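You operate a simulated robot arm through the tools that you are given. There is no shell and no other tool. Be economical: measure what you need, move in short steps, check, and stop when the job is done.

You are at the controls of a simulated robot arm. One attempt, no reset.

JOB
Put the roll in the white tub, pump cleaner till it is soaked, and lid the tub.
Fine: no cleaner stands in the tub; slide the tub back where it stood.
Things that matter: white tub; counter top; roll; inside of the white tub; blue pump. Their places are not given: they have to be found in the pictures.

Only the result counts: the job must be done as asked and must still hold three seconds after the hand-in. Knocking over, shifting, dropping, spilling or breaking anything else fails it. A push-on lid holds only when it is set on centred and level and pressed home; a screw cap is set on level and turned clockwise until tight.

ROBOT AND FRAMES
A 7-joint arm with a two-finger parallel gripper, fixed in place. Base frame: the origin is at the foot of the arm, x ahead of it, y to its left, z up; the work surface is at about z = 0. Lengths are in cm, angles in rad, forces in N, time in s.
With the tool pointing down near the work surface it reaches from about 22 to 58 cm from the base axis. Its first joint turns from -1.152 to 1.152 rad. Payload 2.5 kg.
The TCP is the grasp point between the finger pads, 2.3 cm short of the fingertips. In the tool frame z runs along the fingers and y along their closing line. The gripper opens to 9.4 cm. The fingers are 3.8 cm wide and 1 cm thick; the gripper's body (5.4 by 9.6 cm) begins 3.9 cm behind the TCP.
Orientation is told as [roll, pitch, yaw] about the base's x, y, z axes, in that order, counted from this pose: with the fingers straight down and closing along the base's y, the tool's x points along the base's -x, its y along +y and its z along -z.

CONTROLS
- The arm moves only by the tool jog_arm. Its argument "motion" is a list of rows, each a list of 7 numbers: the shift along the tool's x, y, z in units of 50 mm (1.0 is 50 mm), then the turn, a rotation vector about the tool's x, y, z in units of 4 degrees (1.0 is 4 degrees), then the gripper command, from -1 (fully open) to 1 (shut), values between in proportion. In form: [[x, y, z, wx, wy, wz, gripper], ...]. A call has 1 to 8 rows; each row shifts and turns the commanded pose from where the row before left it, along the tool's axes as they then stand. A call with a number of a shift or a turn outside -1 to 1 is refused whole. A row lasts 0.2 s, in which the tool goes at most 5 cm and 0.15 rad; a call with a longer step from one row to the next is refused whole, and so is a gripper value outside its range. A pose out of reach is approached as far as the arm can. The call stops where the force on the tool passes 90 N (or 10 N more than at its start, if that is more) or the arm is blocked; 0.2 s more then pass. Each finger travels about 10.8 cm/s and halts on what it meets, pressing with about 26 N; the grip force reading is that of the motor and also rises with nothing between the fingers. The clock runs only during rows and for 0.2 s after the last one: add rows that do not move to give the fingers time. The reply holds the time, the measured pose of the TCP, the force on the tool along the base axes, the opening and the grip force, in the units named above and with some noise, and new pictures: "pictures" is both (left out), scene, wrist or none.
- Cameras (640 x 400 px; columns grow to the right, rows downward): "scene" is fixed at [10.6, -39.7, 55.61]; the picture's right is [0.92, -0.39, 0.00], its down [-0.18, -0.43, -0.89] and it looks along [0.35, 0.81, -0.46] (base axes); focal length 279 px, centre (320, 200). "wrist" rides on the gripper at [-3.9, 0, -4.4] in the tool frame; the picture's right is [0.00, -1.00, 0.00], its down [0.97, 0.00, -0.24] and it looks along [0.24, 0.00, 0.97] (tool axes); focal length 218 px, centre (320, 200).
- locate(camera, pixels): for up to 12 pixels [column, row] of the newest picture of that camera ("zoom" is the newest enlarged one), the place [x, y, z] in the base frame of the surface seen there, good to about 0.3 cm. It takes no simulated time.
- zoom(camera, box): a new picture of the part [left, top, right, bottom] of that camera's present view, enlarged. It takes no simulated time.
- close_job(): hands the job in; it is judged then, once.

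Go step by step. Measure first, check grasps and placings, and put right what went wrong. The budget is 80 turns and 120 pictures, counting those below and the enlarged ones. Unless the task says otherwise, let go and move clear before handing in, and close with one line.

The tools are called after "Request:" as a command line: name --pt "numbers of a row" for each row, then --argument value for the rest, lists and objects as JSON in quotes. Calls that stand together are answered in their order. jog_arm: Moves the arm, as the interface text tells. Its arguments: {"type":"object","properties":{"motion":{"type":"array"},"pictures":{"type":"string","enum":["both","scene","wrist","none"]}},"required":["motion"]} The other tools are called the same way: locate (camera, pixels) gives the place of the surface under pixels of a picture; zoom (camera, box) takes an enlarged picture of a part of a camera's view; close_job () hands the job in.

At the start:

```text
clock: 0.0
position: [29.91, 13.26, 44.67]
orientation: [0.0, 0.0, 0.0]
ft_force: [0.7, 1.3, 0.7]
finger_gap: 9.41
gripper_force: 0.1
```

scene: 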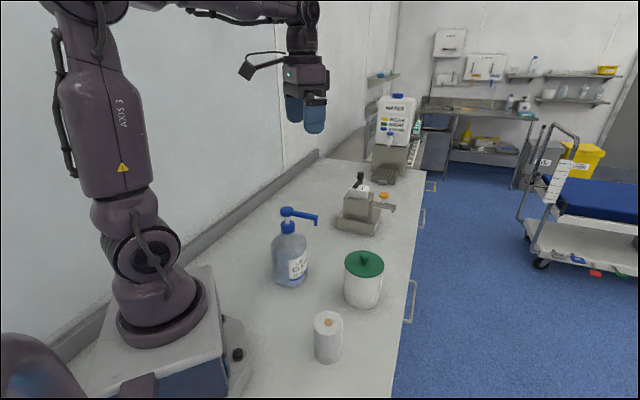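
wrist: 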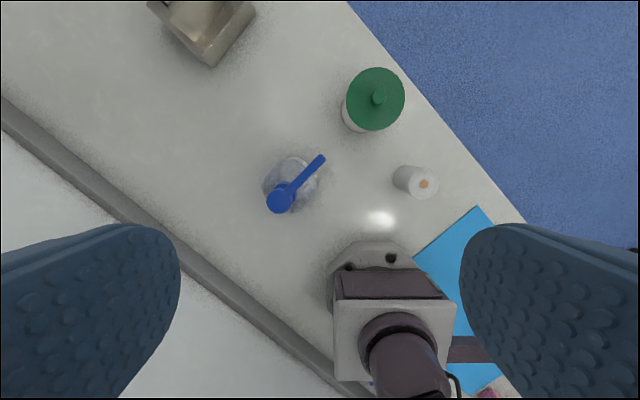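

The scene shows the pump bottle (290,255), the white tub with its green lid (363,280) and the roll (328,338). I'll enlarge that part and measure.

Request:
zoom --camera "scene" --box '[240, 190, 432, 370]'

Request:
locate --camera "scene" --pixels '[[364, 258], [364, 266], [346, 268], [382, 268], [363, 304], [328, 322], [328, 360], [287, 211], [314, 219], [289, 228], [291, 284], [355, 230]]'

Request:
locate --camera "wrist" --pixels '[[378, 97], [376, 69], [404, 97], [352, 118], [424, 184], [400, 176], [280, 200], [320, 159], [330, 200], [420, 250], [480, 330], [300, 100]]'

```text
2.22 times, centred on (336, 280) of scene
```

zoom: 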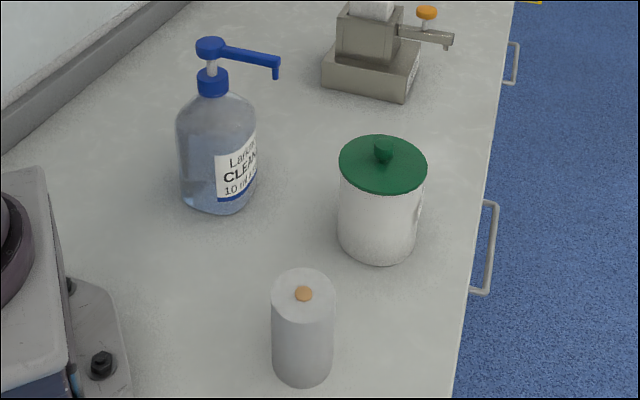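

```text
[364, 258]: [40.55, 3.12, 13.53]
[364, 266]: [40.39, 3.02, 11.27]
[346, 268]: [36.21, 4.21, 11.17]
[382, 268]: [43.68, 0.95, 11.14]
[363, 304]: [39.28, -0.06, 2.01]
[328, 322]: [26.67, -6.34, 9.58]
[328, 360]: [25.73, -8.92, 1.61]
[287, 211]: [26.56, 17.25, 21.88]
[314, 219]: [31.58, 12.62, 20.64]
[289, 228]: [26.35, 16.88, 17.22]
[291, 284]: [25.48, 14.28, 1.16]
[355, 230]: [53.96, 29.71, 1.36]
```

```text
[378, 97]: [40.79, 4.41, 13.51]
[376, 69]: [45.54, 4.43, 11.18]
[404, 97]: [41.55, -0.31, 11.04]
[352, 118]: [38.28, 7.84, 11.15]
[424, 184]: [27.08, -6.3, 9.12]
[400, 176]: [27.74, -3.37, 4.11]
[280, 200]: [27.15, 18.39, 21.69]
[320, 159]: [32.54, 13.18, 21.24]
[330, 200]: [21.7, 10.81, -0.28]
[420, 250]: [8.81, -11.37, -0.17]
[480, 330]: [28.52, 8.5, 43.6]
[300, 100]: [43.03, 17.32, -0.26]
```

The layout is clear, and the bottle label seems to give a dose. I'll enlarge the labels and the shapes to read them.

Request:
zoom --camera "scene" --box '[264, 200, 324, 290]'

Request:
zoom --camera "scene" --box '[330, 240, 400, 315]'

Request:
zoom --camera "wrist" --box '[250, 50, 450, 220]'

Request:
zoom --camera "scene" --box '[300, 300, 360, 370]'

```text
4.44 times, centred on (294, 245) of scene
```

zoom: 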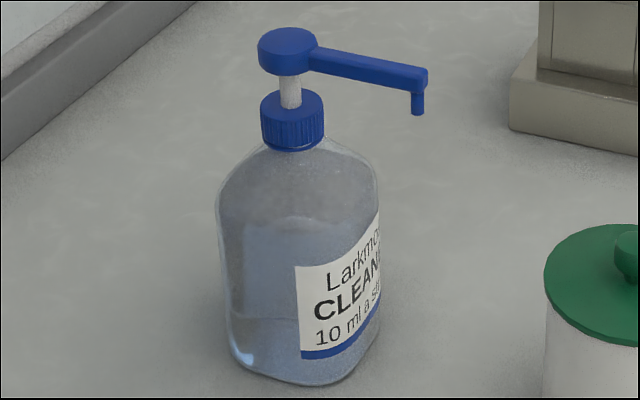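

```text
5.33 times, centred on (365, 278) of scene
```

zoom: 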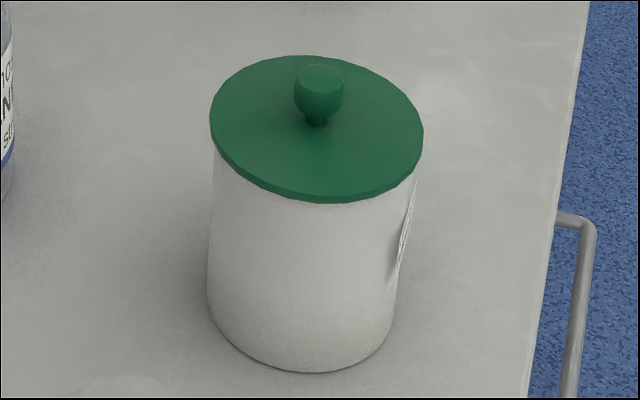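

```text
2.35 times, centred on (350, 135) of wrist
```

zoom: 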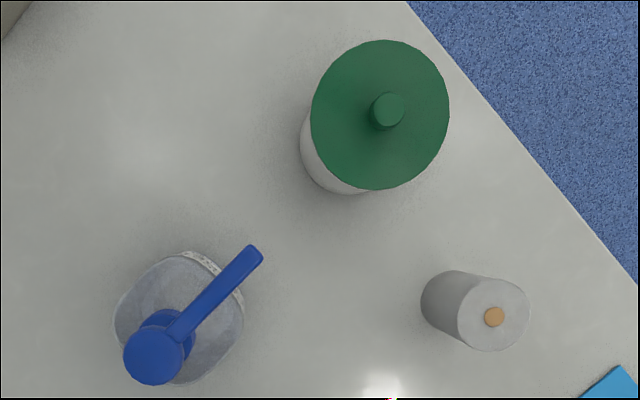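

```text
5.71 times, centred on (330, 335) of scene
```

zoom: 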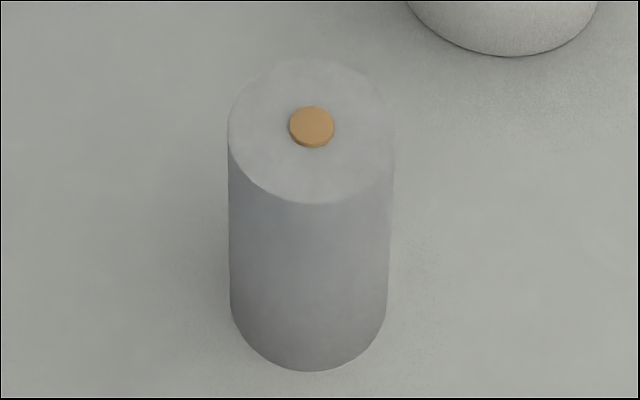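

The bottle gives 10 ml a stroke, and the tub has a label on its far right side (zoom ~405,235), which I can't read from here. I'll bring the wrist camera round to that side.

Request:
jog_arm --pt "-0.545 -0.387 0.65 0 0 0 -1" --pt "-0.545 -0.387 0.65 0 0 0 -1" --pt "-0.545 -0.387 0.65 0 0 0 -1" --pt "-0.545 -0.387 0.65 0 0 0 -1" --pt "-0.545 -0.387 0.65 0 0 0 -1" --pt "-0.545 -0.387 0.65 0 0 0 -1" --pt "-0.545 -0.387 0.65 0 0 0 -1" --pt "-0.545 -0.387 0.65 0 0 0 -1" --pictures "none"

Request:
jog_arm --pt "0 0 0 -0.187 0.923 0.7 -1" --pt "0 0 0 -0.187 0.923 0.7 -1" --pt "0 0 0 -0.187 0.923 0.7 -1" --pt "0 0 0 -0.187 0.923 0.7 -1" --pt "0 0 0 -0.187 0.923 0.7 -1" --pt "0 0 0 -0.187 0.923 0.7 -1" --pt "0 0 0 -0.187 0.923 0.7 -1" --pt "0 0 0 -0.187 0.923 0.7 -1" --pictures "wrist"

```text
clock: 1.8
position: [51.83, -2.22, 18.66]
orientation: [-0.001, -0.002, 0.0]
ft_force: [-0.5, 0.3, 0.2]
finger_gap: 9.4
gripper_force: 0.1
```

```text
clock: 3.6
position: [51.75, -2.38, 18.71]
orientation: [-0.001, 0.524, -0.401]
ft_force: [-0.1, 0.0, -0.4]
finger_gap: 9.38
gripper_force: 0.1
```

wrist: 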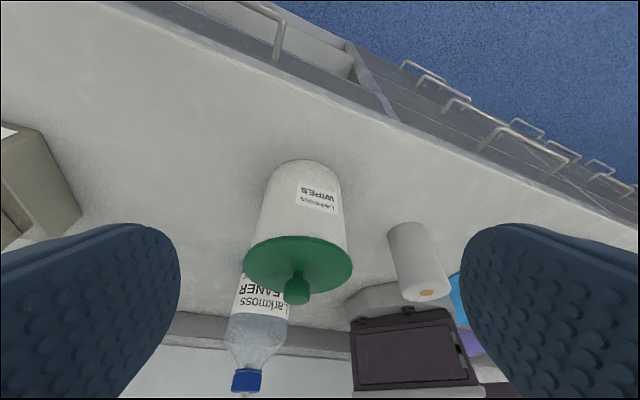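

The tub label looks like "Larkmoss WIPES" at (317,200). I'll enlarge it to check for a dose, and measure the outlines.

Request:
zoom --camera "wrist" --box '[285, 170, 355, 225]'

Request:
zoom --camera "wrist" --box '[220, 150, 480, 320]'

Request:
locate --camera "wrist" --pixels '[[300, 163], [263, 200], [338, 185], [300, 200], [258, 225], [346, 225], [245, 265], [352, 265], [300, 240], [299, 282], [427, 293], [410, 245]]'

```text
7.27 times, centred on (320, 198) of wrist
```

zoom: 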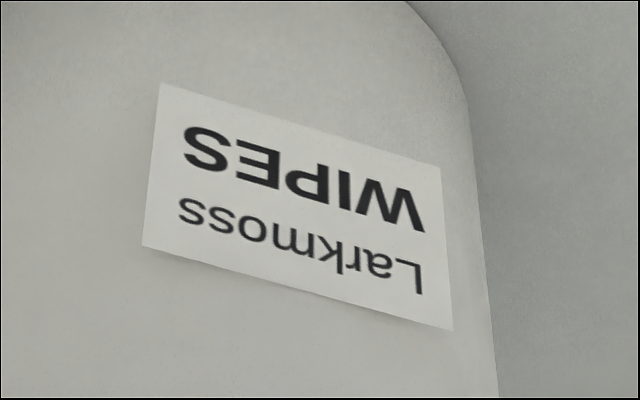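

```text
2.35 times, centred on (350, 235) of wrist
```

zoom: 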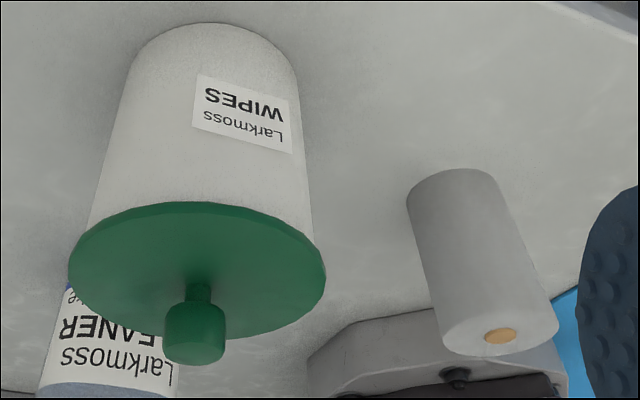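

```text
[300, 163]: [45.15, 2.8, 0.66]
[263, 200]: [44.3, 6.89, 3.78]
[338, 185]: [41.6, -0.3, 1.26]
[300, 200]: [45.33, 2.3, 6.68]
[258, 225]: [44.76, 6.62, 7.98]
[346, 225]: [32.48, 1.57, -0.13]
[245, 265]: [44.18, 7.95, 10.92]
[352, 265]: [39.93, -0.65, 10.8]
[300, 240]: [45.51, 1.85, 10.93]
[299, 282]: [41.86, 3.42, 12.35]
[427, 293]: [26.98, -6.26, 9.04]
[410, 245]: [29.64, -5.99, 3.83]
```

The tub label gives no dose, so I'll judge the soaking by eye after each stroke. Now I'll undo the tilt and look straight down at the tub, planning to take the lid off by its knob.

Request:
jog_arm --pt "0 0 0 0.187 -0.923 -0.7 -1" --pt "0 0 0 0.187 -0.923 -0.7 -1" --pt "0 0 0 0.187 -0.923 -0.7 -1" --pt "0 0 0 0.187 -0.923 -0.7 -1" --pt "0 0 0 0.187 -0.923 -0.7 -1" --pt "0 0 0 0.187 -0.923 -0.7 -1" --pt "0 0 0 0.187 -0.923 -0.7 -1" --pt "0 0 0 0.187 -0.923 -0.7 -1" --pictures "none"

Request:
jog_arm --pt "0.54 0.32 -0.365 0 0 0 -1" --pt "0.54 0.32 -0.365 0 0 0 -1" --pt "0.54 0.32 -0.365 0 0 0 -1" --pt "0.54 0.32 -0.365 0 0 0 -1" --pictures "wrist"

```text
clock: 5.4
position: [51.77, -2.32, 18.67]
orientation: [0.0, -0.001, 0.002]
ft_force: [0.4, 0.1, -0.4]
finger_gap: 9.4
gripper_force: 0.1
```

```text
clock: 6.4
position: [41.13, 3.89, 26.01]
orientation: [0.001, 0.0, -0.001]
ft_force: [-0.4, 0.2, 0.0]
finger_gap: 9.39
gripper_force: 0.1
```

wrist: 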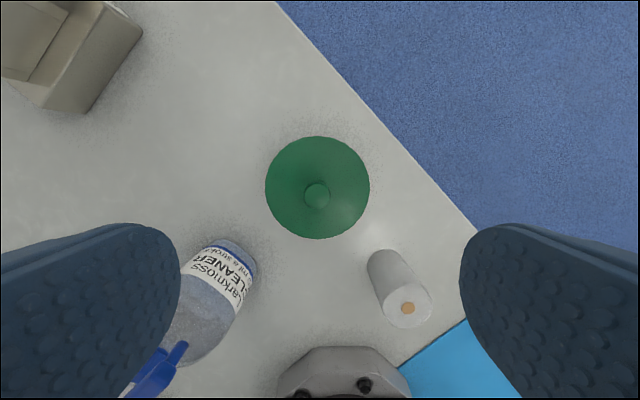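

Request:
locate --camera "wrist" --pixels '[[317, 195], [306, 195], [329, 195], [317, 137], [317, 238], [266, 188], [369, 188], [408, 308], [400, 300], [180, 180], [150, 130]]'

Request:
locate --camera "scene" --pixels '[[316, 335], [341, 335], [328, 338]]'

```text
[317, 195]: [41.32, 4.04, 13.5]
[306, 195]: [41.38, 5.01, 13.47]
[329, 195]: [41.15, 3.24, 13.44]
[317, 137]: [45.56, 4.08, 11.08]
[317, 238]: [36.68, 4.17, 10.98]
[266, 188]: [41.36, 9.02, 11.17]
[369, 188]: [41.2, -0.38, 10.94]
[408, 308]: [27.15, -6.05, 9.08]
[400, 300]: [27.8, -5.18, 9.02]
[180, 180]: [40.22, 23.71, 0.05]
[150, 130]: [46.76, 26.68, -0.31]
```

```text
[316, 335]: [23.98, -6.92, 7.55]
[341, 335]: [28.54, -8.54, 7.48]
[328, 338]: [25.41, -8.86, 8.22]
```

The lid centre is (41.15, 4.2) with a radius of about 4.55, and the knob top is at z 13.5. I'll go down so the fingertips are just above the lid, and close on the knob.

Request:
jog_arm --pt "-0.01 0.04 0.8 0 0 0 -0.3" --pt "0 0 0.8 0 0 0 -0.3" --pt "0 0 0.5 0 0 0 -0.3" --pt "0 0 0.36 0 0 0 -0.3" --pt "0 0 0 0 0 0 1" --pt "0 0 0 0 0 0 1" --pt "0 0 0 0 0 0 1" --pictures "both"

```text
clock: 8.0
position: [41.07, 4.23, 13.66]
orientation: [0.0, 0.0, 0.0]
ft_force: [-0.8, 0.2, 0.3]
finger_gap: 2.03
gripper_force: 26.0
```

scene: 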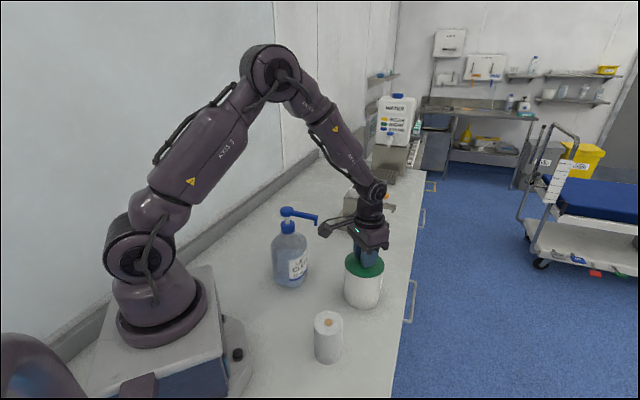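
wrist: 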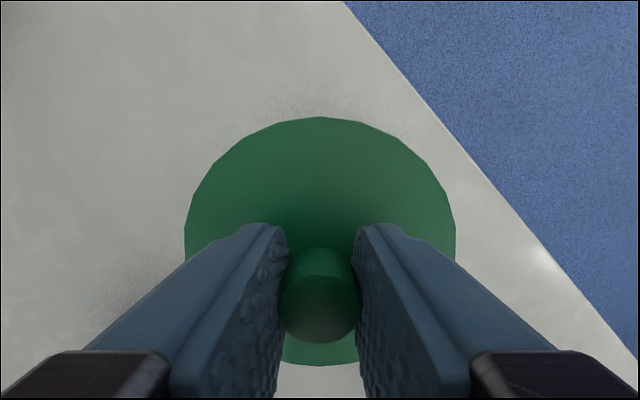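

The fingers hold the knob (gap 2.03). I'll pull up slowly and see whether the lid comes off alone.

Request:
jog_arm --pt "0 0 -0.06 0 0 0 1" --pt "0 0 -0.06 0 0 0 1" --pt "0 0 -0.06 0 0 0 1" --pt "0 0 -0.06 0 0 0 1" --pt "0 0 -0.1 0 0 0 1" --pt "0 0 -0.1 0 0 0 1" --pictures "scene"

Request:
zoom --camera "scene" --box '[310, 220, 420, 320]'

```text
clock: 9.4
position: [40.89, 4.3, 15.97]
orientation: [0.0, 0.001, 0.001]
ft_force: [-0.5, -1.0, -0.1]
finger_gap: 2.01
gripper_force: 26.1
```

scene: 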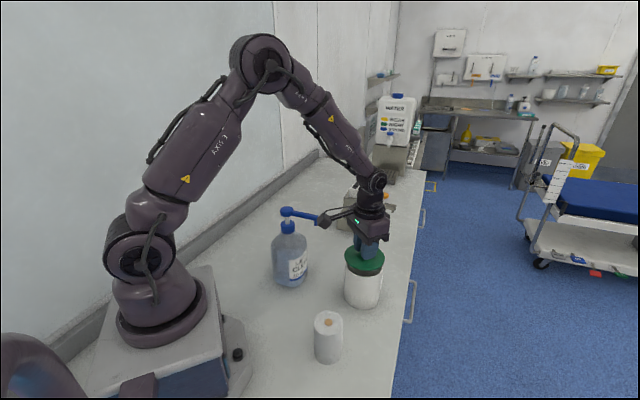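

```text
4.00 times, centred on (365, 270) of scene
```

zoom: 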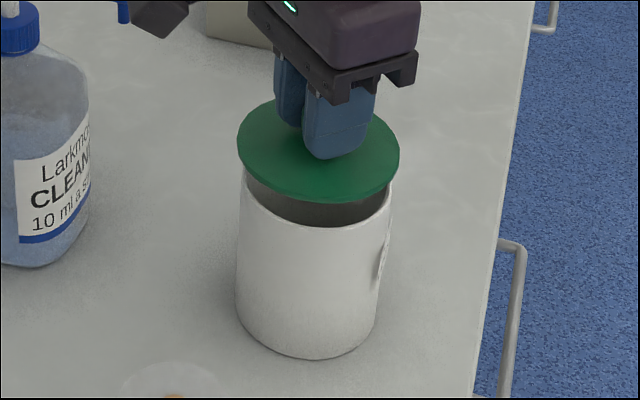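

The lid has come off cleanly and the tub stayed put. I'll lift it, carry it to the clear counter around (46,18) and lower it gently.

Request:
jog_arm --pt "0 0 -0.7 0 0 0 1" --pt "-0.25 0.7 0 0 0 0 1" --pt "-0.25 0.7 0 0 0 0 1" --pt "-0.25 0.7 0 0 0 0 1" --pt "-0.25 0.64 0.2 0 0 0 1" --pt "0 0 0.8 0 0 0 1" --pt "0 0 0.8 0 0 0 1" --pictures "scene"

Request:
zoom --camera "scene" --box '[300, 180, 440, 310]'

```text
clock: 11.0
position: [45.84, 18.02, 10.29]
orientation: [0.0, -0.001, 0.002]
ft_force: [-0.4, -0.4, -0.6]
finger_gap: 2.04
gripper_force: 26.0
```

scene: 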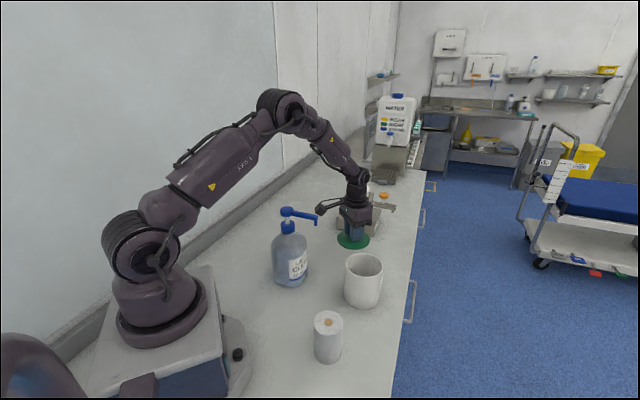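

```text
3.08 times, centred on (370, 245) of scene
```

zoom: 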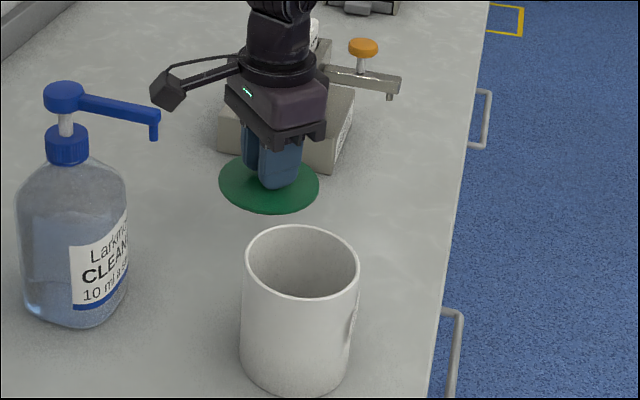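

The tub is open and looks empty. Before lowering the lid I'll check its distance from the nearby device.

Request:
locate --camera "scene" --pixels '[[342, 231], [372, 237], [354, 248], [340, 239], [370, 241], [375, 220], [363, 258], [345, 263], [382, 266], [363, 275]]'

```text
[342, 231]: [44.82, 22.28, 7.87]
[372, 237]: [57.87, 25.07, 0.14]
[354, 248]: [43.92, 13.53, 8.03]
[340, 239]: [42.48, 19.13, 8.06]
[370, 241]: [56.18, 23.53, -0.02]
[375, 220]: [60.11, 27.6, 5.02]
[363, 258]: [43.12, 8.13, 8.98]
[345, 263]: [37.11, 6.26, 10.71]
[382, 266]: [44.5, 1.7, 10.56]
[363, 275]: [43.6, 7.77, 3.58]
```

There's ample clearance. I'll lower the lid until it touches.

Request:
jog_arm --pt "0 0 0.6 0 0 0 1" --pt "0 0 0.5 0 0 0 1" --pt "0 0 0.1 0 0 0 1" --pictures "none"

Request:
jog_arm --pt "0 0 0.05 0 0 0 1" --pt "0 0 0.05 0 0 0 1" --pictures "scene"

Request:
zoom --camera "scene" --box '[310, 200, 410, 290]'

```text
clock: 11.8
position: [46.12, 18.01, 4.43]
orientation: [-0.001, 0.001, 0.0]
ft_force: [-0.5, -0.2, -0.5]
finger_gap: 2.05
gripper_force: 26.0
```

```text
clock: 12.4
position: [46.03, 17.98, 3.99]
orientation: [0.0, -0.001, -0.001]
ft_force: [-0.8, -0.1, -1.3]
finger_gap: 2.05
gripper_force: 25.8
```

scene: 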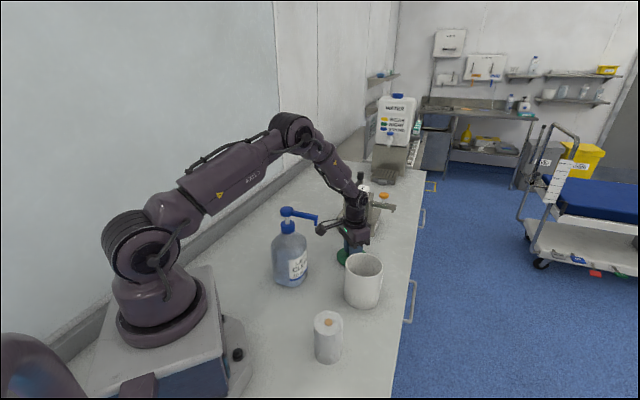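

```text
4.44 times, centred on (360, 245) of scene
```

zoom: 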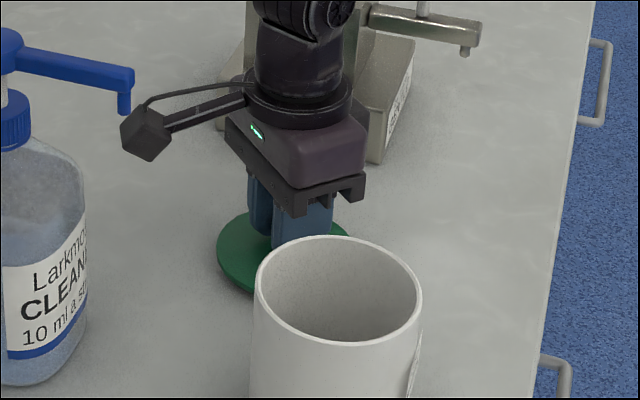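

No contact yet. The black box on a stalk beside the gripper (scene 320,229) could hit things, so I'll measure it and the other reference points.

Request:
locate --camera "scene" --pixels '[[320, 229], [342, 231], [356, 221], [338, 256]]'

Request:
jog_arm --pt "0 0 0.05 0 0 0 1" --pt "0 0 0.05 0 0 0 1" --pt "0 0 0 0 0 0 1" --pictures "none"

```text
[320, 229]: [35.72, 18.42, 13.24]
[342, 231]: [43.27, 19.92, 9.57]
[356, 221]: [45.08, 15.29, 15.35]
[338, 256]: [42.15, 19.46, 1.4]
```

```text
clock: 13.2
position: [46.02, 17.86, 3.32]
orientation: [0.0, 0.001, -0.001]
ft_force: [0.0, -0.4, 1.0]
finger_gap: 2.05
gripper_force: 26.2
```

Still little force. I'll go down a touch further.

Request:
jog_arm --pt "0 0 0.04 0 0 0 1" --pt "0 0 0.03 0 0 0 1" --pt "0 0 0 0 0 0 1" --pictures "scene"

Request:
zoom --camera "scene" --box '[320, 220, 390, 280]'

```text
clock: 14.0
position: [46.12, 18.14, 3.2]
orientation: [0.0, 0.0, 0.0]
ft_force: [-6.9, -2.4, 19.1]
finger_gap: 2.06
gripper_force: 26.3
```

scene: 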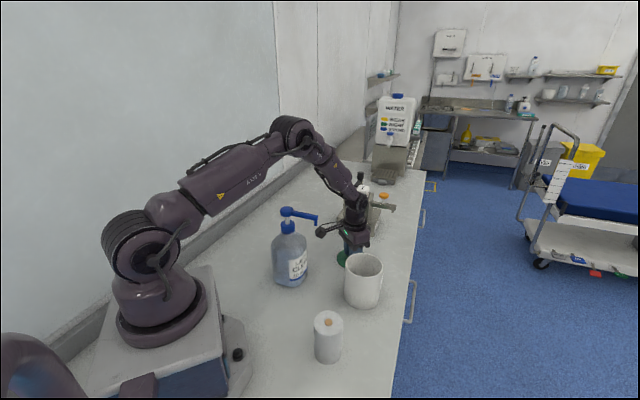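

```text
6.67 times, centred on (355, 250) of scene
```

zoom: 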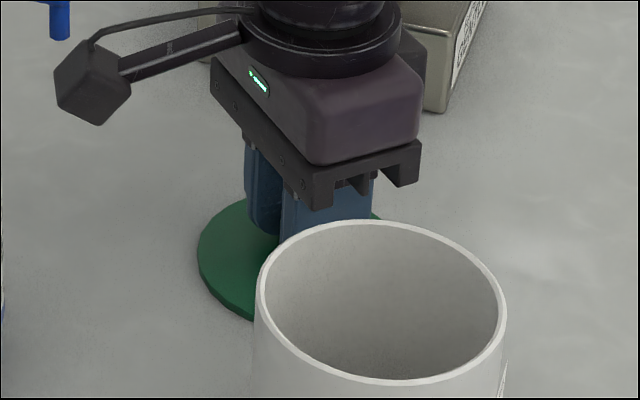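

Firm contact at 19 N, so the lid is on the counter. I'll let go, rise, and look down into the tub on the way to the roll.

Request:
jog_arm --pt "0 0 0 0 0 0 -0.2" --pt "0 0 0 0 0 0 -0.2" --pt "0 0 -0.5 0 0 0 -0.2" --pt "0 0 -0.9 0 0 0 -0.2" --pt "0 0 -0.9 0 0 0 -0.2" --pt "0 0 -0.9 0 0 0 -0.2" --pt "0 0 -0.9 0 0 0 -0.2" --pictures "none"

Request:
jog_arm --pt "0.25 -0.7 0 0 0 0 -1" --pt "0.25 -0.7 0 0 0 0 -1" --pt "0.25 -0.7 0 0 0 0 -1" --pt "0.25 -0.7 0 0 0 0 -1" --pictures "wrist"

Request:
zoom --camera "wrist" --box '[200, 90, 440, 330]'

```text
clock: 15.6
position: [45.96, 17.99, 23.68]
orientation: [0.0, 0.0, 0.0]
ft_force: [-0.4, 0.3, -0.2]
finger_gap: 5.65
gripper_force: 0.1
```

```text
clock: 16.6
position: [40.73, 3.95, 23.78]
orientation: [0.0, 0.0, 0.0]
ft_force: [0.3, -0.2, 0.9]
finger_gap: 9.39
gripper_force: 0.1
```

wrist: 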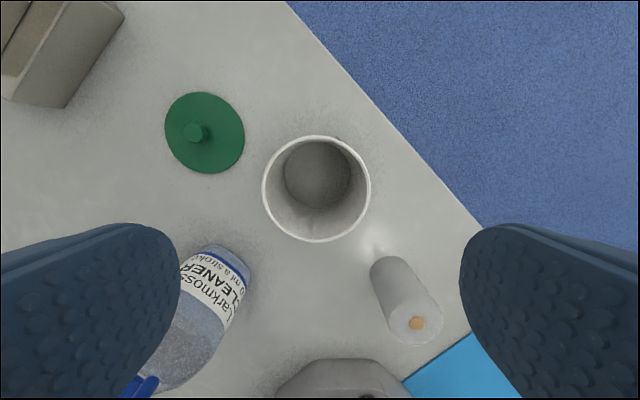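

```text
1.67 times, centred on (320, 210) of wrist
```

zoom: 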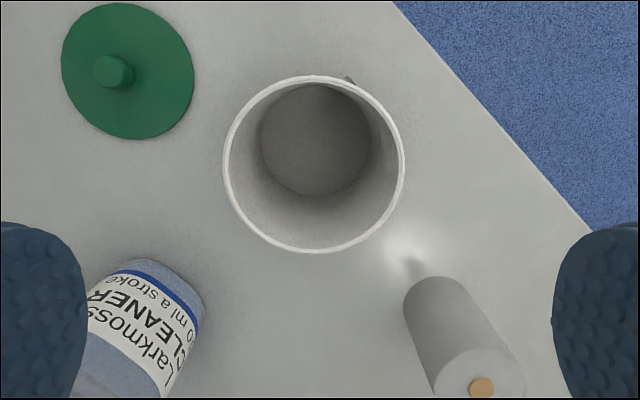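

Request:
locate --camera "wrist" --pixels '[[264, 188], [370, 188], [317, 136], [317, 241], [318, 173], [286, 173], [350, 173], [418, 323], [391, 323], [444, 323], [205, 130], [320, 205]]'

```text
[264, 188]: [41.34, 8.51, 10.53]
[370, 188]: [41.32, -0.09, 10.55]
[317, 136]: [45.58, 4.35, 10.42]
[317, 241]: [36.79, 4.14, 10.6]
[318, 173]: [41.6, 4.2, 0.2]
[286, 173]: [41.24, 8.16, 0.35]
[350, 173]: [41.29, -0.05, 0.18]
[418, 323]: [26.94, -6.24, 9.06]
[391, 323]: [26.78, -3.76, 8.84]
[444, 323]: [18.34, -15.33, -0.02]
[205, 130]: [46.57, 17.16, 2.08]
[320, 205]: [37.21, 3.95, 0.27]
```

The tub rim is centred at (41.2, 4.2), outer radius 4.4, top z 10.5, floor z about 0.25. The roll stands at (27.05, -6.2), radius 2.45, height 9. I'll go grip the roll by its top 1.5 cm.

Request:
jog_arm --pt "0.684 -0.508 0 0 0 0 -0.5" --pt "0.684 -0.508 0 0 0 0 -0.5" --pt "0.684 -0.508 0 0 0 0 -0.5" --pt "0.684 -0.508 0 0 0 0 -0.5" --pt "0 0 0.9 0 0 0 -0.5" --pt "0 0 0.9 0 0 0 -0.5" --pt "0 0 0.4 0 0 0 -0.5" --pictures "both"

```text
clock: 18.2
position: [27.17, -6.24, 12.64]
orientation: [0.0, 0.0, 0.0]
ft_force: [0.4, -0.2, -0.7]
finger_gap: 7.07
gripper_force: 0.1
```

scene: 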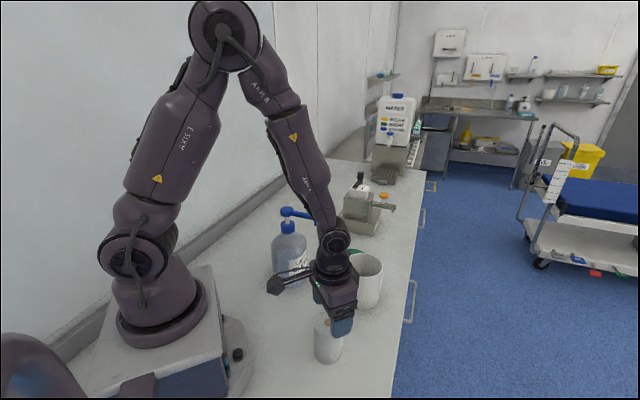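
wrist: 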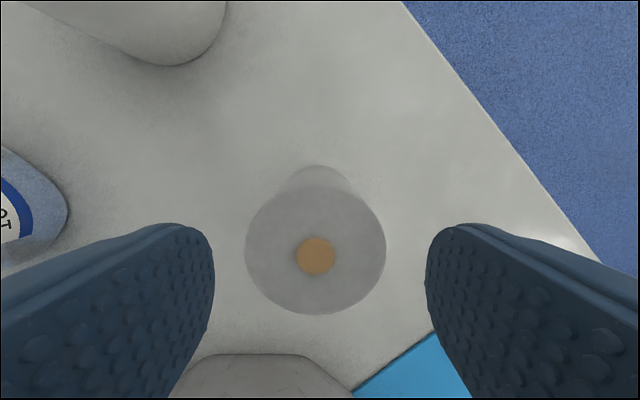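

The roll is centred between the fingers (316,252), so only a tiny correction is needed. I'll go down and close.

Request:
jog_arm --pt "0.04 0.02 0.3 0 0 0 -0.5" --pt "0 0 0.26 0 0 0 -0.5" --pt "0 0 0 0 0 0 0.1" --pt "0 0 0 0 0 0 0.3" --pt "0 0 0 0 0 0 0.3" --pictures "wrist"

```text
clock: 19.4
position: [27.02, -6.19, 9.81]
orientation: [-0.001, 0.0, 0.001]
ft_force: [-3.1, 1.4, 10.3]
finger_gap: 5.6
gripper_force: 26.3
```

wrist: 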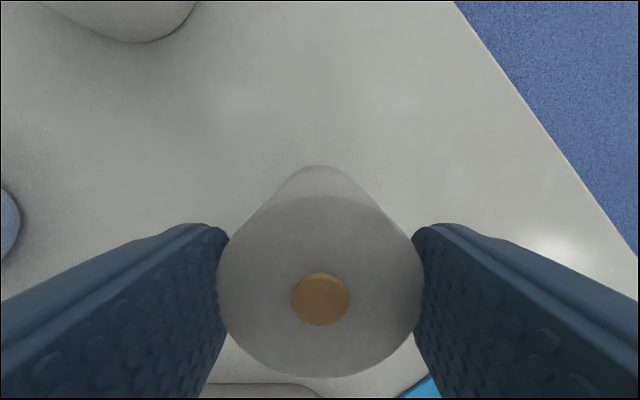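

The gap is 5.6, so the roll is about 5.5 cm across and well held. I'll lift it high and carry it over the tub centre.

Request:
jog_arm --pt "0 0 -0.2 0 0 0 0.3" --pt "0 0 -0.9 0 0 0 0.3" --pt "0 0 -0.9 0 0 0 0.3" --pt "0 0 -0.7 0 0 0 0.3" --pt "-0.71 0.52 0 0 0 0 0.3" --pt "-0.71 0.52 0 0 0 0 0.3" --pt "-0.71 0.52 0 0 0 0 0.3" --pt "-0.705 0.52 0 0 0 0 0.3" --pictures "both"

Request:
zoom --camera "scene" --box '[300, 190, 430, 310]'

```text
clock: 21.2
position: [41.27, 4.3, 23.39]
orientation: [0.0, 0.0, 0.001]
ft_force: [0.1, 0.5, -1.0]
finger_gap: 5.59
gripper_force: 26.3
```

scene: 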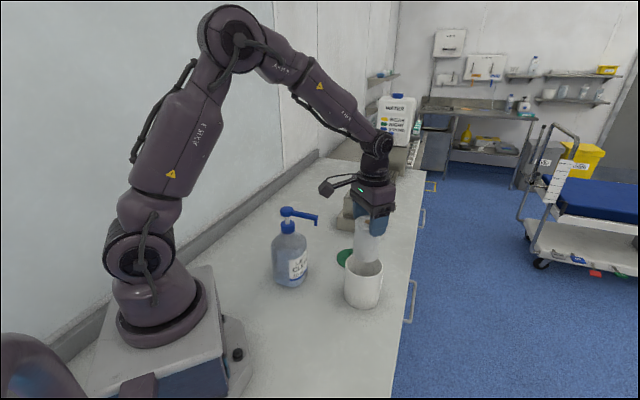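
wrist: 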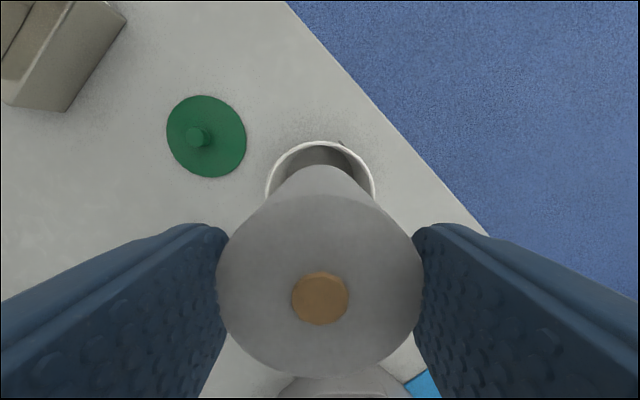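

```text
3.33 times, centred on (365, 250) of scene
```

zoom: 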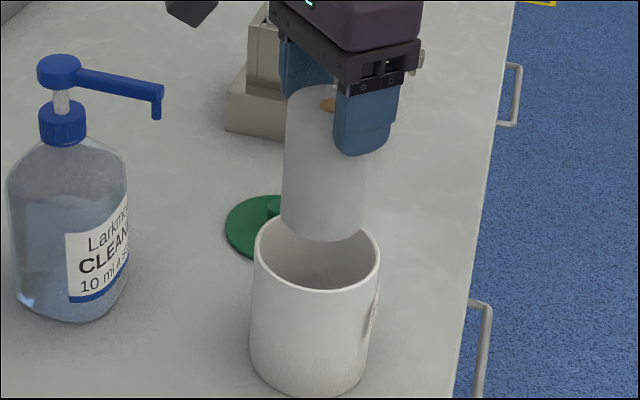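

The roll hangs straight over the tub. I'll lower it until the fingertips are just under the rim, then check before letting go.

Request:
jog_arm --pt "0 -0.01 0.6 0 0 0 0.3" --pt "0 0 0.6 0 0 0 0.3" --pt "0 0 0.4 0 0 0 0.3" --pt "0 0 0.3 0 0 0 0.3" --pt "0 0 0.2 0 0 0 0.3" --pt "0 0 0.1 0 0 0 0.3" --pt "0 0 0 0 0 0 0.3" --pictures "both"

Request:
zoom --camera "scene" --box '[310, 220, 410, 312]'

```text
clock: 22.8
position: [41.39, 4.29, 12.7]
orientation: [0.0, -0.007, -0.001]
ft_force: [-21.9, -2.0, 71.6]
finger_gap: 5.58
gripper_force: 25.6
```

scene: 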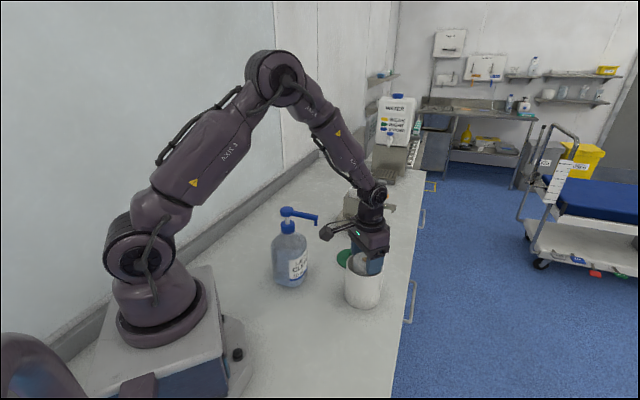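
wrist: 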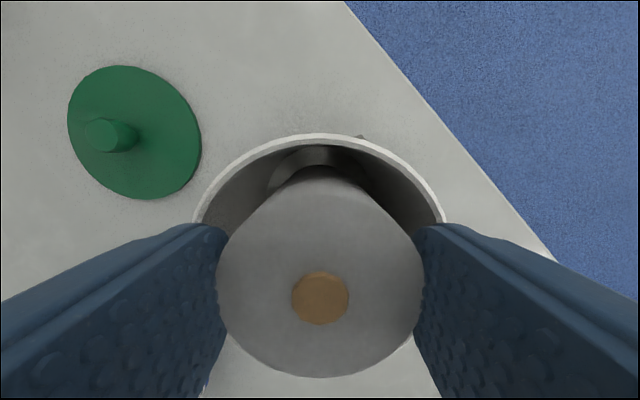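

```text
4.35 times, centred on (360, 266) of scene
```

zoom: 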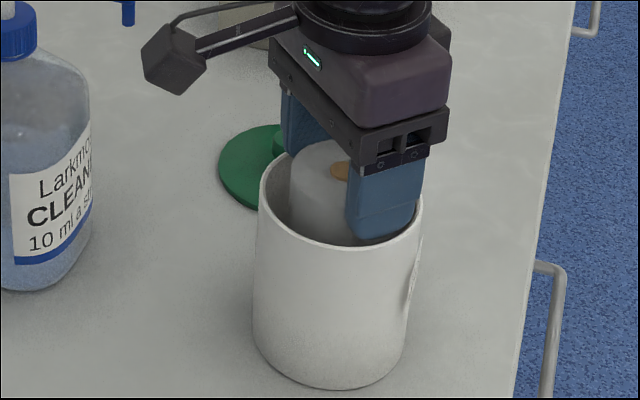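

The fingertips press on the rim (72 N), because the fingers don't fit beside the roll. I'll back up until unloaded and release there; the tub walls already guide the roll for most of its length.

Request:
jog_arm --pt "0 0 -0.08 0 0 0 0.3" --pt "0 0 0 0 0 0 0.3" --pictures "none"

Request:
jog_arm --pt "0 0 0 0 0 0 -0.35" --pt "0 0 0 0 0 0 -0.35" --pt "0 0 -0.3 0 0 0 -0.35" --pt "0 0 -0.9 0 0 0 -0.35" --pt "0 0 -0.9 0 0 0 -0.35" --pictures "both"

Request:
zoom --camera "scene" --box '[310, 220, 410, 312]'

```text
clock: 23.4
position: [41.46, 4.14, 12.9]
orientation: [0.0, -0.004, -0.002]
ft_force: [6.8, -1.1, 21.9]
finger_gap: 5.59
gripper_force: 25.9
```

```text
clock: 24.6
position: [41.08, 4.27, 23.27]
orientation: [0.0, 0.003, -0.002]
ft_force: [0.0, 0.2, 0.6]
finger_gap: 6.34
gripper_force: 0.1
```

scene: 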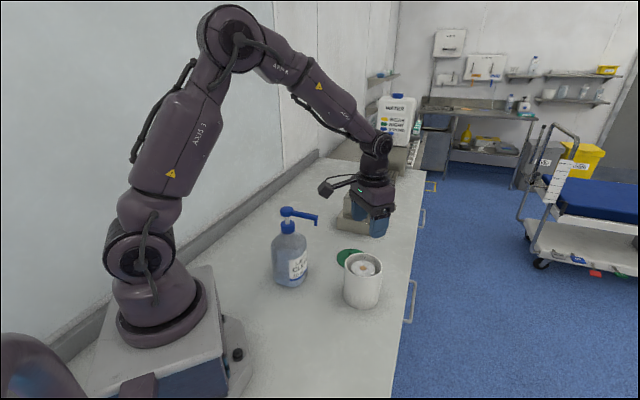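
wrist: 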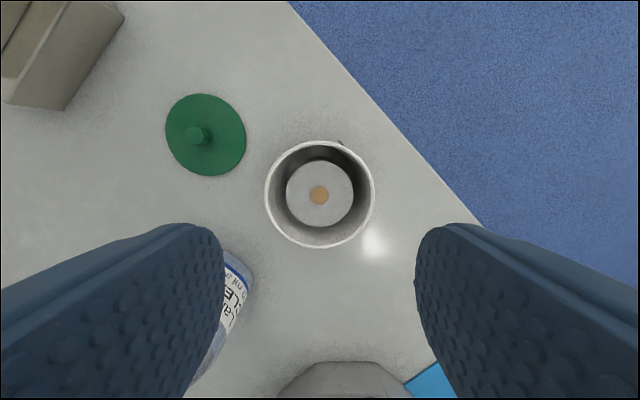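

```text
4.35 times, centred on (360, 266) of scene
```

zoom: 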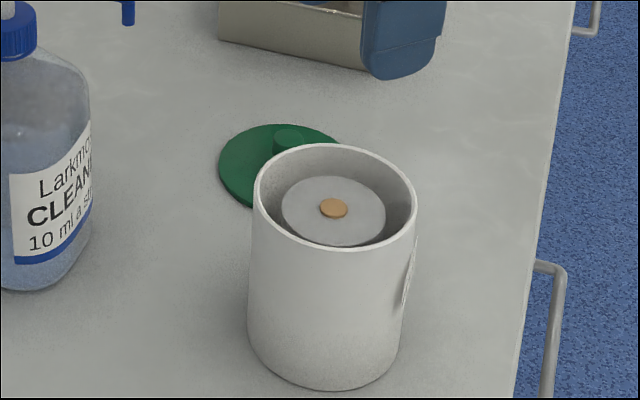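

The roll stands in the tub, centred. Now I'll measure the rim and the spout tip for the slide.

Request:
zoom --camera "scene" --box '[270, 195, 330, 235]'

Request:
locate --camera "scene" --pixels '[[316, 224], [316, 221], [315, 218], [300, 215], [287, 210], [281, 212], [293, 213], [275, 255], [308, 255], [291, 270]]'

Request:
locate --camera "wrist" --pixels '[[266, 193], [374, 193], [319, 142], [319, 247], [319, 195]]'

```text
10.00 times, centred on (300, 215) of scene
```

zoom: 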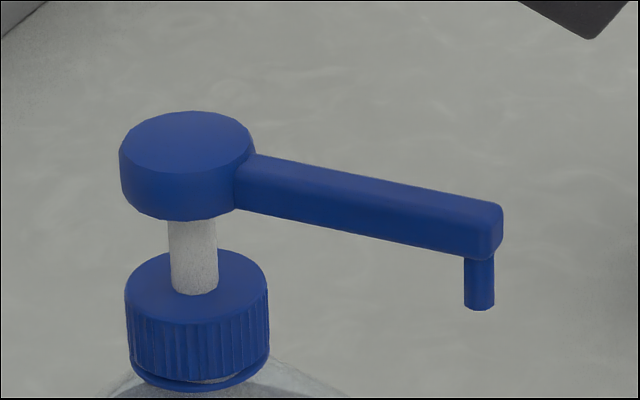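

```text
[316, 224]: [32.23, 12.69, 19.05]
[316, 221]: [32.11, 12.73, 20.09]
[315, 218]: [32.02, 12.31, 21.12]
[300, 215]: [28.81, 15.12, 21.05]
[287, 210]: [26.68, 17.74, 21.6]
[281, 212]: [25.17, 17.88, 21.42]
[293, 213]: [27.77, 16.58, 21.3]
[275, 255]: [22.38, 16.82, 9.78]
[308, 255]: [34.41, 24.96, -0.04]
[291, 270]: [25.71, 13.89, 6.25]
```

```text
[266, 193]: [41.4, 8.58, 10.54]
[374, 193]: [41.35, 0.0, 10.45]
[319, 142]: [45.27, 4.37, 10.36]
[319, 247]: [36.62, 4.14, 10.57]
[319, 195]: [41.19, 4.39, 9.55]
```

Spout tip is at (32.2, 12.75), z 19, and the spout points along (0.757, -0.655), almost straight at the tub. I'll turn the tool about 49° so the fingers can pinch the tub's far rim along that line.

Request:
jog_arm --pt "0 0 0 0 0 -1 -0.7" --pt "0 0 0 0 0 -1 -0.7" --pt "0 0 0 0 0 -1 -0.7" --pt "0 0 0 0 0 -1 -0.7" --pt "0 0 0 0 0 -1 -0.7" --pt "0 0 0 0 0 -1 -0.7" --pt "0 0 0 0 0 -1 -0.7" --pt "0 0 0 0 0 -1 -0.7" --pictures "none"

Request:
jog_arm --pt "0 0 0 0 0 -1 -0.7" --pt "0 0 0 0 0 -1 -0.7" --pt "0 0 0 0 0 -1 -0.7" --pt "0 0 0 0 0 -1 -0.7" --pt "0 0 0 0 0 -0.3 -0.7" --pt "0 -0.45 0 0 0 0 0.6" --pt "0 -0.45 0 0 0 0 0.6" --pictures "both"

```text
clock: 26.4
position: [41.24, 4.23, 23.14]
orientation: [0.001, 0.001, 0.557]
ft_force: [-1.1, 0.8, -0.3]
finger_gap: 7.97
gripper_force: 0.1
```

```text
clock: 28.0
position: [44.84, 1.25, 23.16]
orientation: [0.0, -0.001, 0.86]
ft_force: [-0.9, 0.3, -0.3]
finger_gap: 1.86
gripper_force: 0.1
```

scene: 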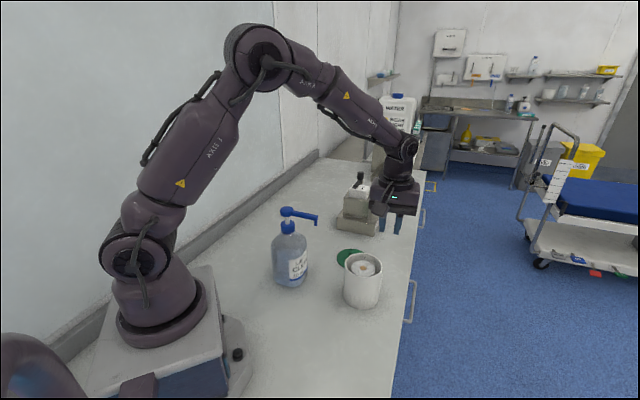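
wrist: 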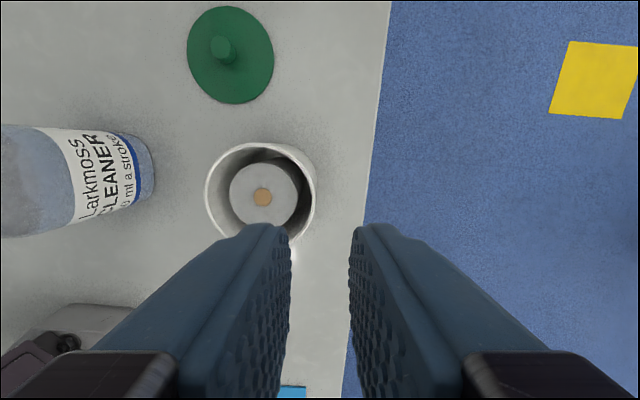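

The tool is turned and the fingers are opened 1.9 cm. I'll centre them over the far rim, go down to just above it, and check.

Request:
jog_arm --pt "0.03 0.15 0 0 0 0 0.6" --pt "0 0 0.7 0 0 0 0.6" --pt "0 0 0.7 0 0 0 0.6" --pt "0 0 0.48 0 0 0 0.6" --pt "0 0 0 0 0 0 0.6" --pictures "wrist"

Request:
locate --camera "wrist" --pixels '[[317, 225], [240, 160], [240, 150], [200, 190], [200, 300]]'

```text
clock: 29.2
position: [43.98, 1.68, 13.48]
orientation: [0.002, 0.0, 0.857]
ft_force: [1.3, -0.1, -0.4]
finger_gap: 1.88
gripper_force: 0.0
```

wrist: 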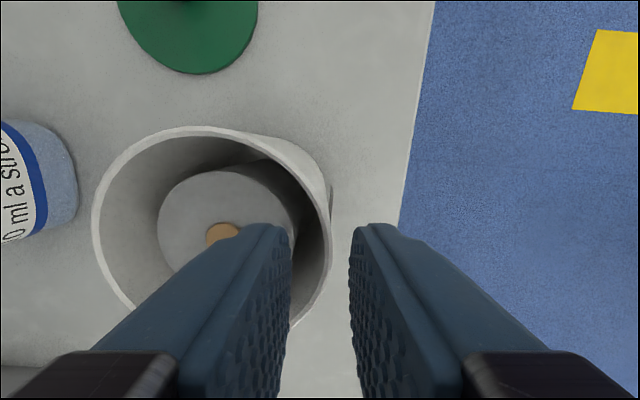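

```text
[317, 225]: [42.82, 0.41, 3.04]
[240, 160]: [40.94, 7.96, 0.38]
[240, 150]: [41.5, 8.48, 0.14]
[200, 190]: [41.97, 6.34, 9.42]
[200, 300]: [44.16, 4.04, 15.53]
```

The rim (333,240) lies between the fingers, with the inner finger above the roll's edge. I'll lower 1.5 cm gently and then close.

Request:
jog_arm --pt "0 0 0.15 0 0 0 0.6" --pt "0 0 0.1 0 0 0 0.6" --pt "0 0 0.06 0 0 0 0.6" --pictures "none"

Request:
jog_arm --pt "0 0 0 0 0 0 0.8" --pt "0 0 0 0 0 0 1" --pt "0 0 0 0 0 0 1" --pictures "both"

```text
clock: 30.0
position: [44.08, 1.62, 12.14]
orientation: [-0.001, -0.001, 0.859]
ft_force: [0.7, -0.7, 0.2]
finger_gap: 1.85
gripper_force: 0.1
```

```text
clock: 30.8
position: [43.96, 1.67, 12.12]
orientation: [0.0, 0.001, 0.859]
ft_force: [-0.4, 0.6, -0.7]
finger_gap: 1.04
gripper_force: 25.7
```

scene: 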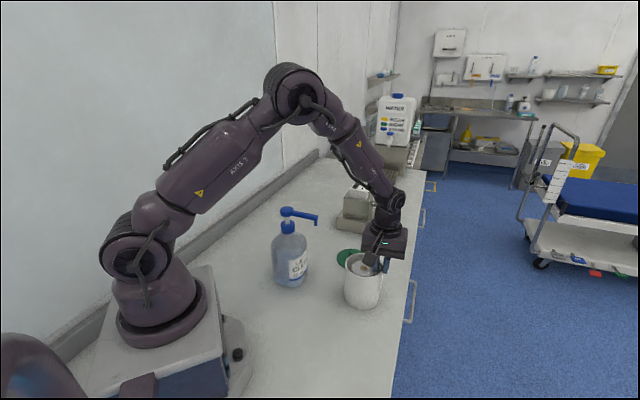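
wrist: 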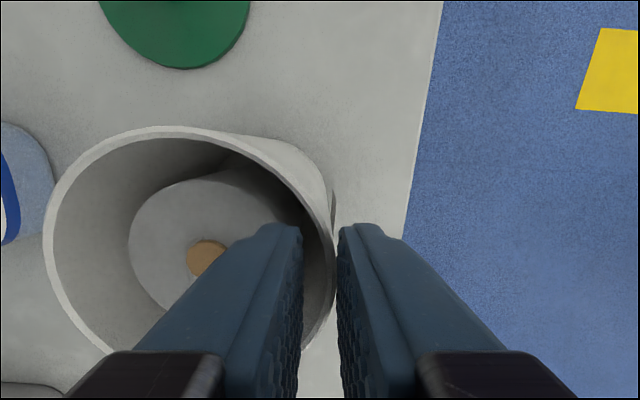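

The rim is pinched (gap 1.04, 26 N). I'll slide the tub half way towards the spout and check that it follows.

Request:
jog_arm --pt "-0.015 0.1 0 0 0 0 1" --pt "-0.015 0.2 0 0 0 0 1" --pt "-0.015 0.25 0 0 0 0 1" --pt "-0.015 0.25 0 0 0 0 1" --pt "-0.01 0.25 0 0 0 0 1" --pictures "both"

Request:
zoom --camera "scene" --box '[260, 190, 420, 320]'

```text
clock: 32.0
position: [40.22, 5.36, 12.24]
orientation: [0.0, -0.002, 0.86]
ft_force: [-0.5, -0.9, 0.0]
finger_gap: 1.01
gripper_force: 26.2
```

scene: 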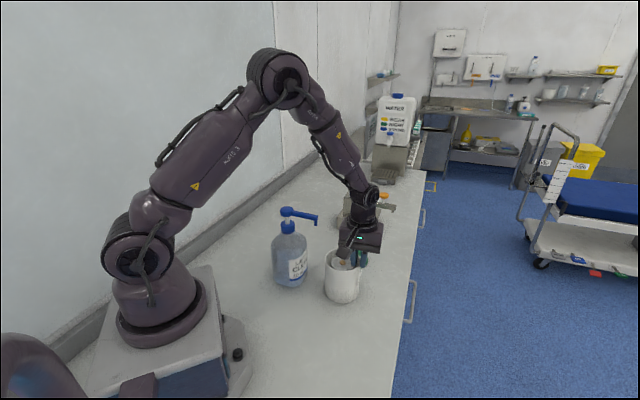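
wrist: 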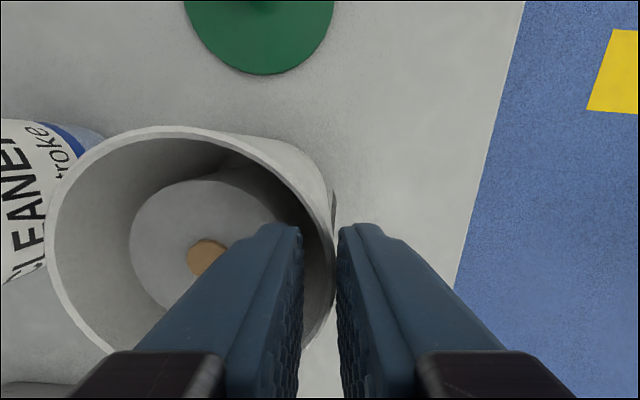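

```text
3.08 times, centred on (340, 255) of scene
```

zoom: 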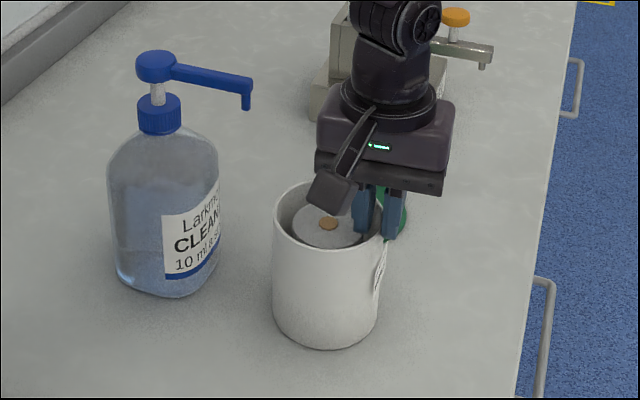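

The tub follows smoothly. Before finishing the slide I'll measure the gap left to the bottle.

Request:
locate --camera "zoom" --pixels '[[216, 215], [212, 260], [200, 285], [276, 260], [274, 300], [285, 320], [116, 270], [150, 290], [245, 104], [434, 60], [320, 180]]'

Request:
locate --camera "wrist" --pixels '[[50, 130], [100, 145], [90, 135], [49, 240], [170, 128], [207, 258], [40, 250]]'

```text
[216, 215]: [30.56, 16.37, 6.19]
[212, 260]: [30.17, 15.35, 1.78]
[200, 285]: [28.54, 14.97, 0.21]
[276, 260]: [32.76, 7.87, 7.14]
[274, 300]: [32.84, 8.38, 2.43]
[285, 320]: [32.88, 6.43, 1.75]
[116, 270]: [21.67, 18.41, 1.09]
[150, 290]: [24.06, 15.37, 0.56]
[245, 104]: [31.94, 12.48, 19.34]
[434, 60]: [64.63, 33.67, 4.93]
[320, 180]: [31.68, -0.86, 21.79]
```

```text
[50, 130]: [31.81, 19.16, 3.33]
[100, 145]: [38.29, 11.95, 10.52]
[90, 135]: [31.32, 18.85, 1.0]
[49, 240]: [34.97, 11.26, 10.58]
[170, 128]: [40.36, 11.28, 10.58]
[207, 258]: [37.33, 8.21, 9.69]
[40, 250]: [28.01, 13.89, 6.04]
```

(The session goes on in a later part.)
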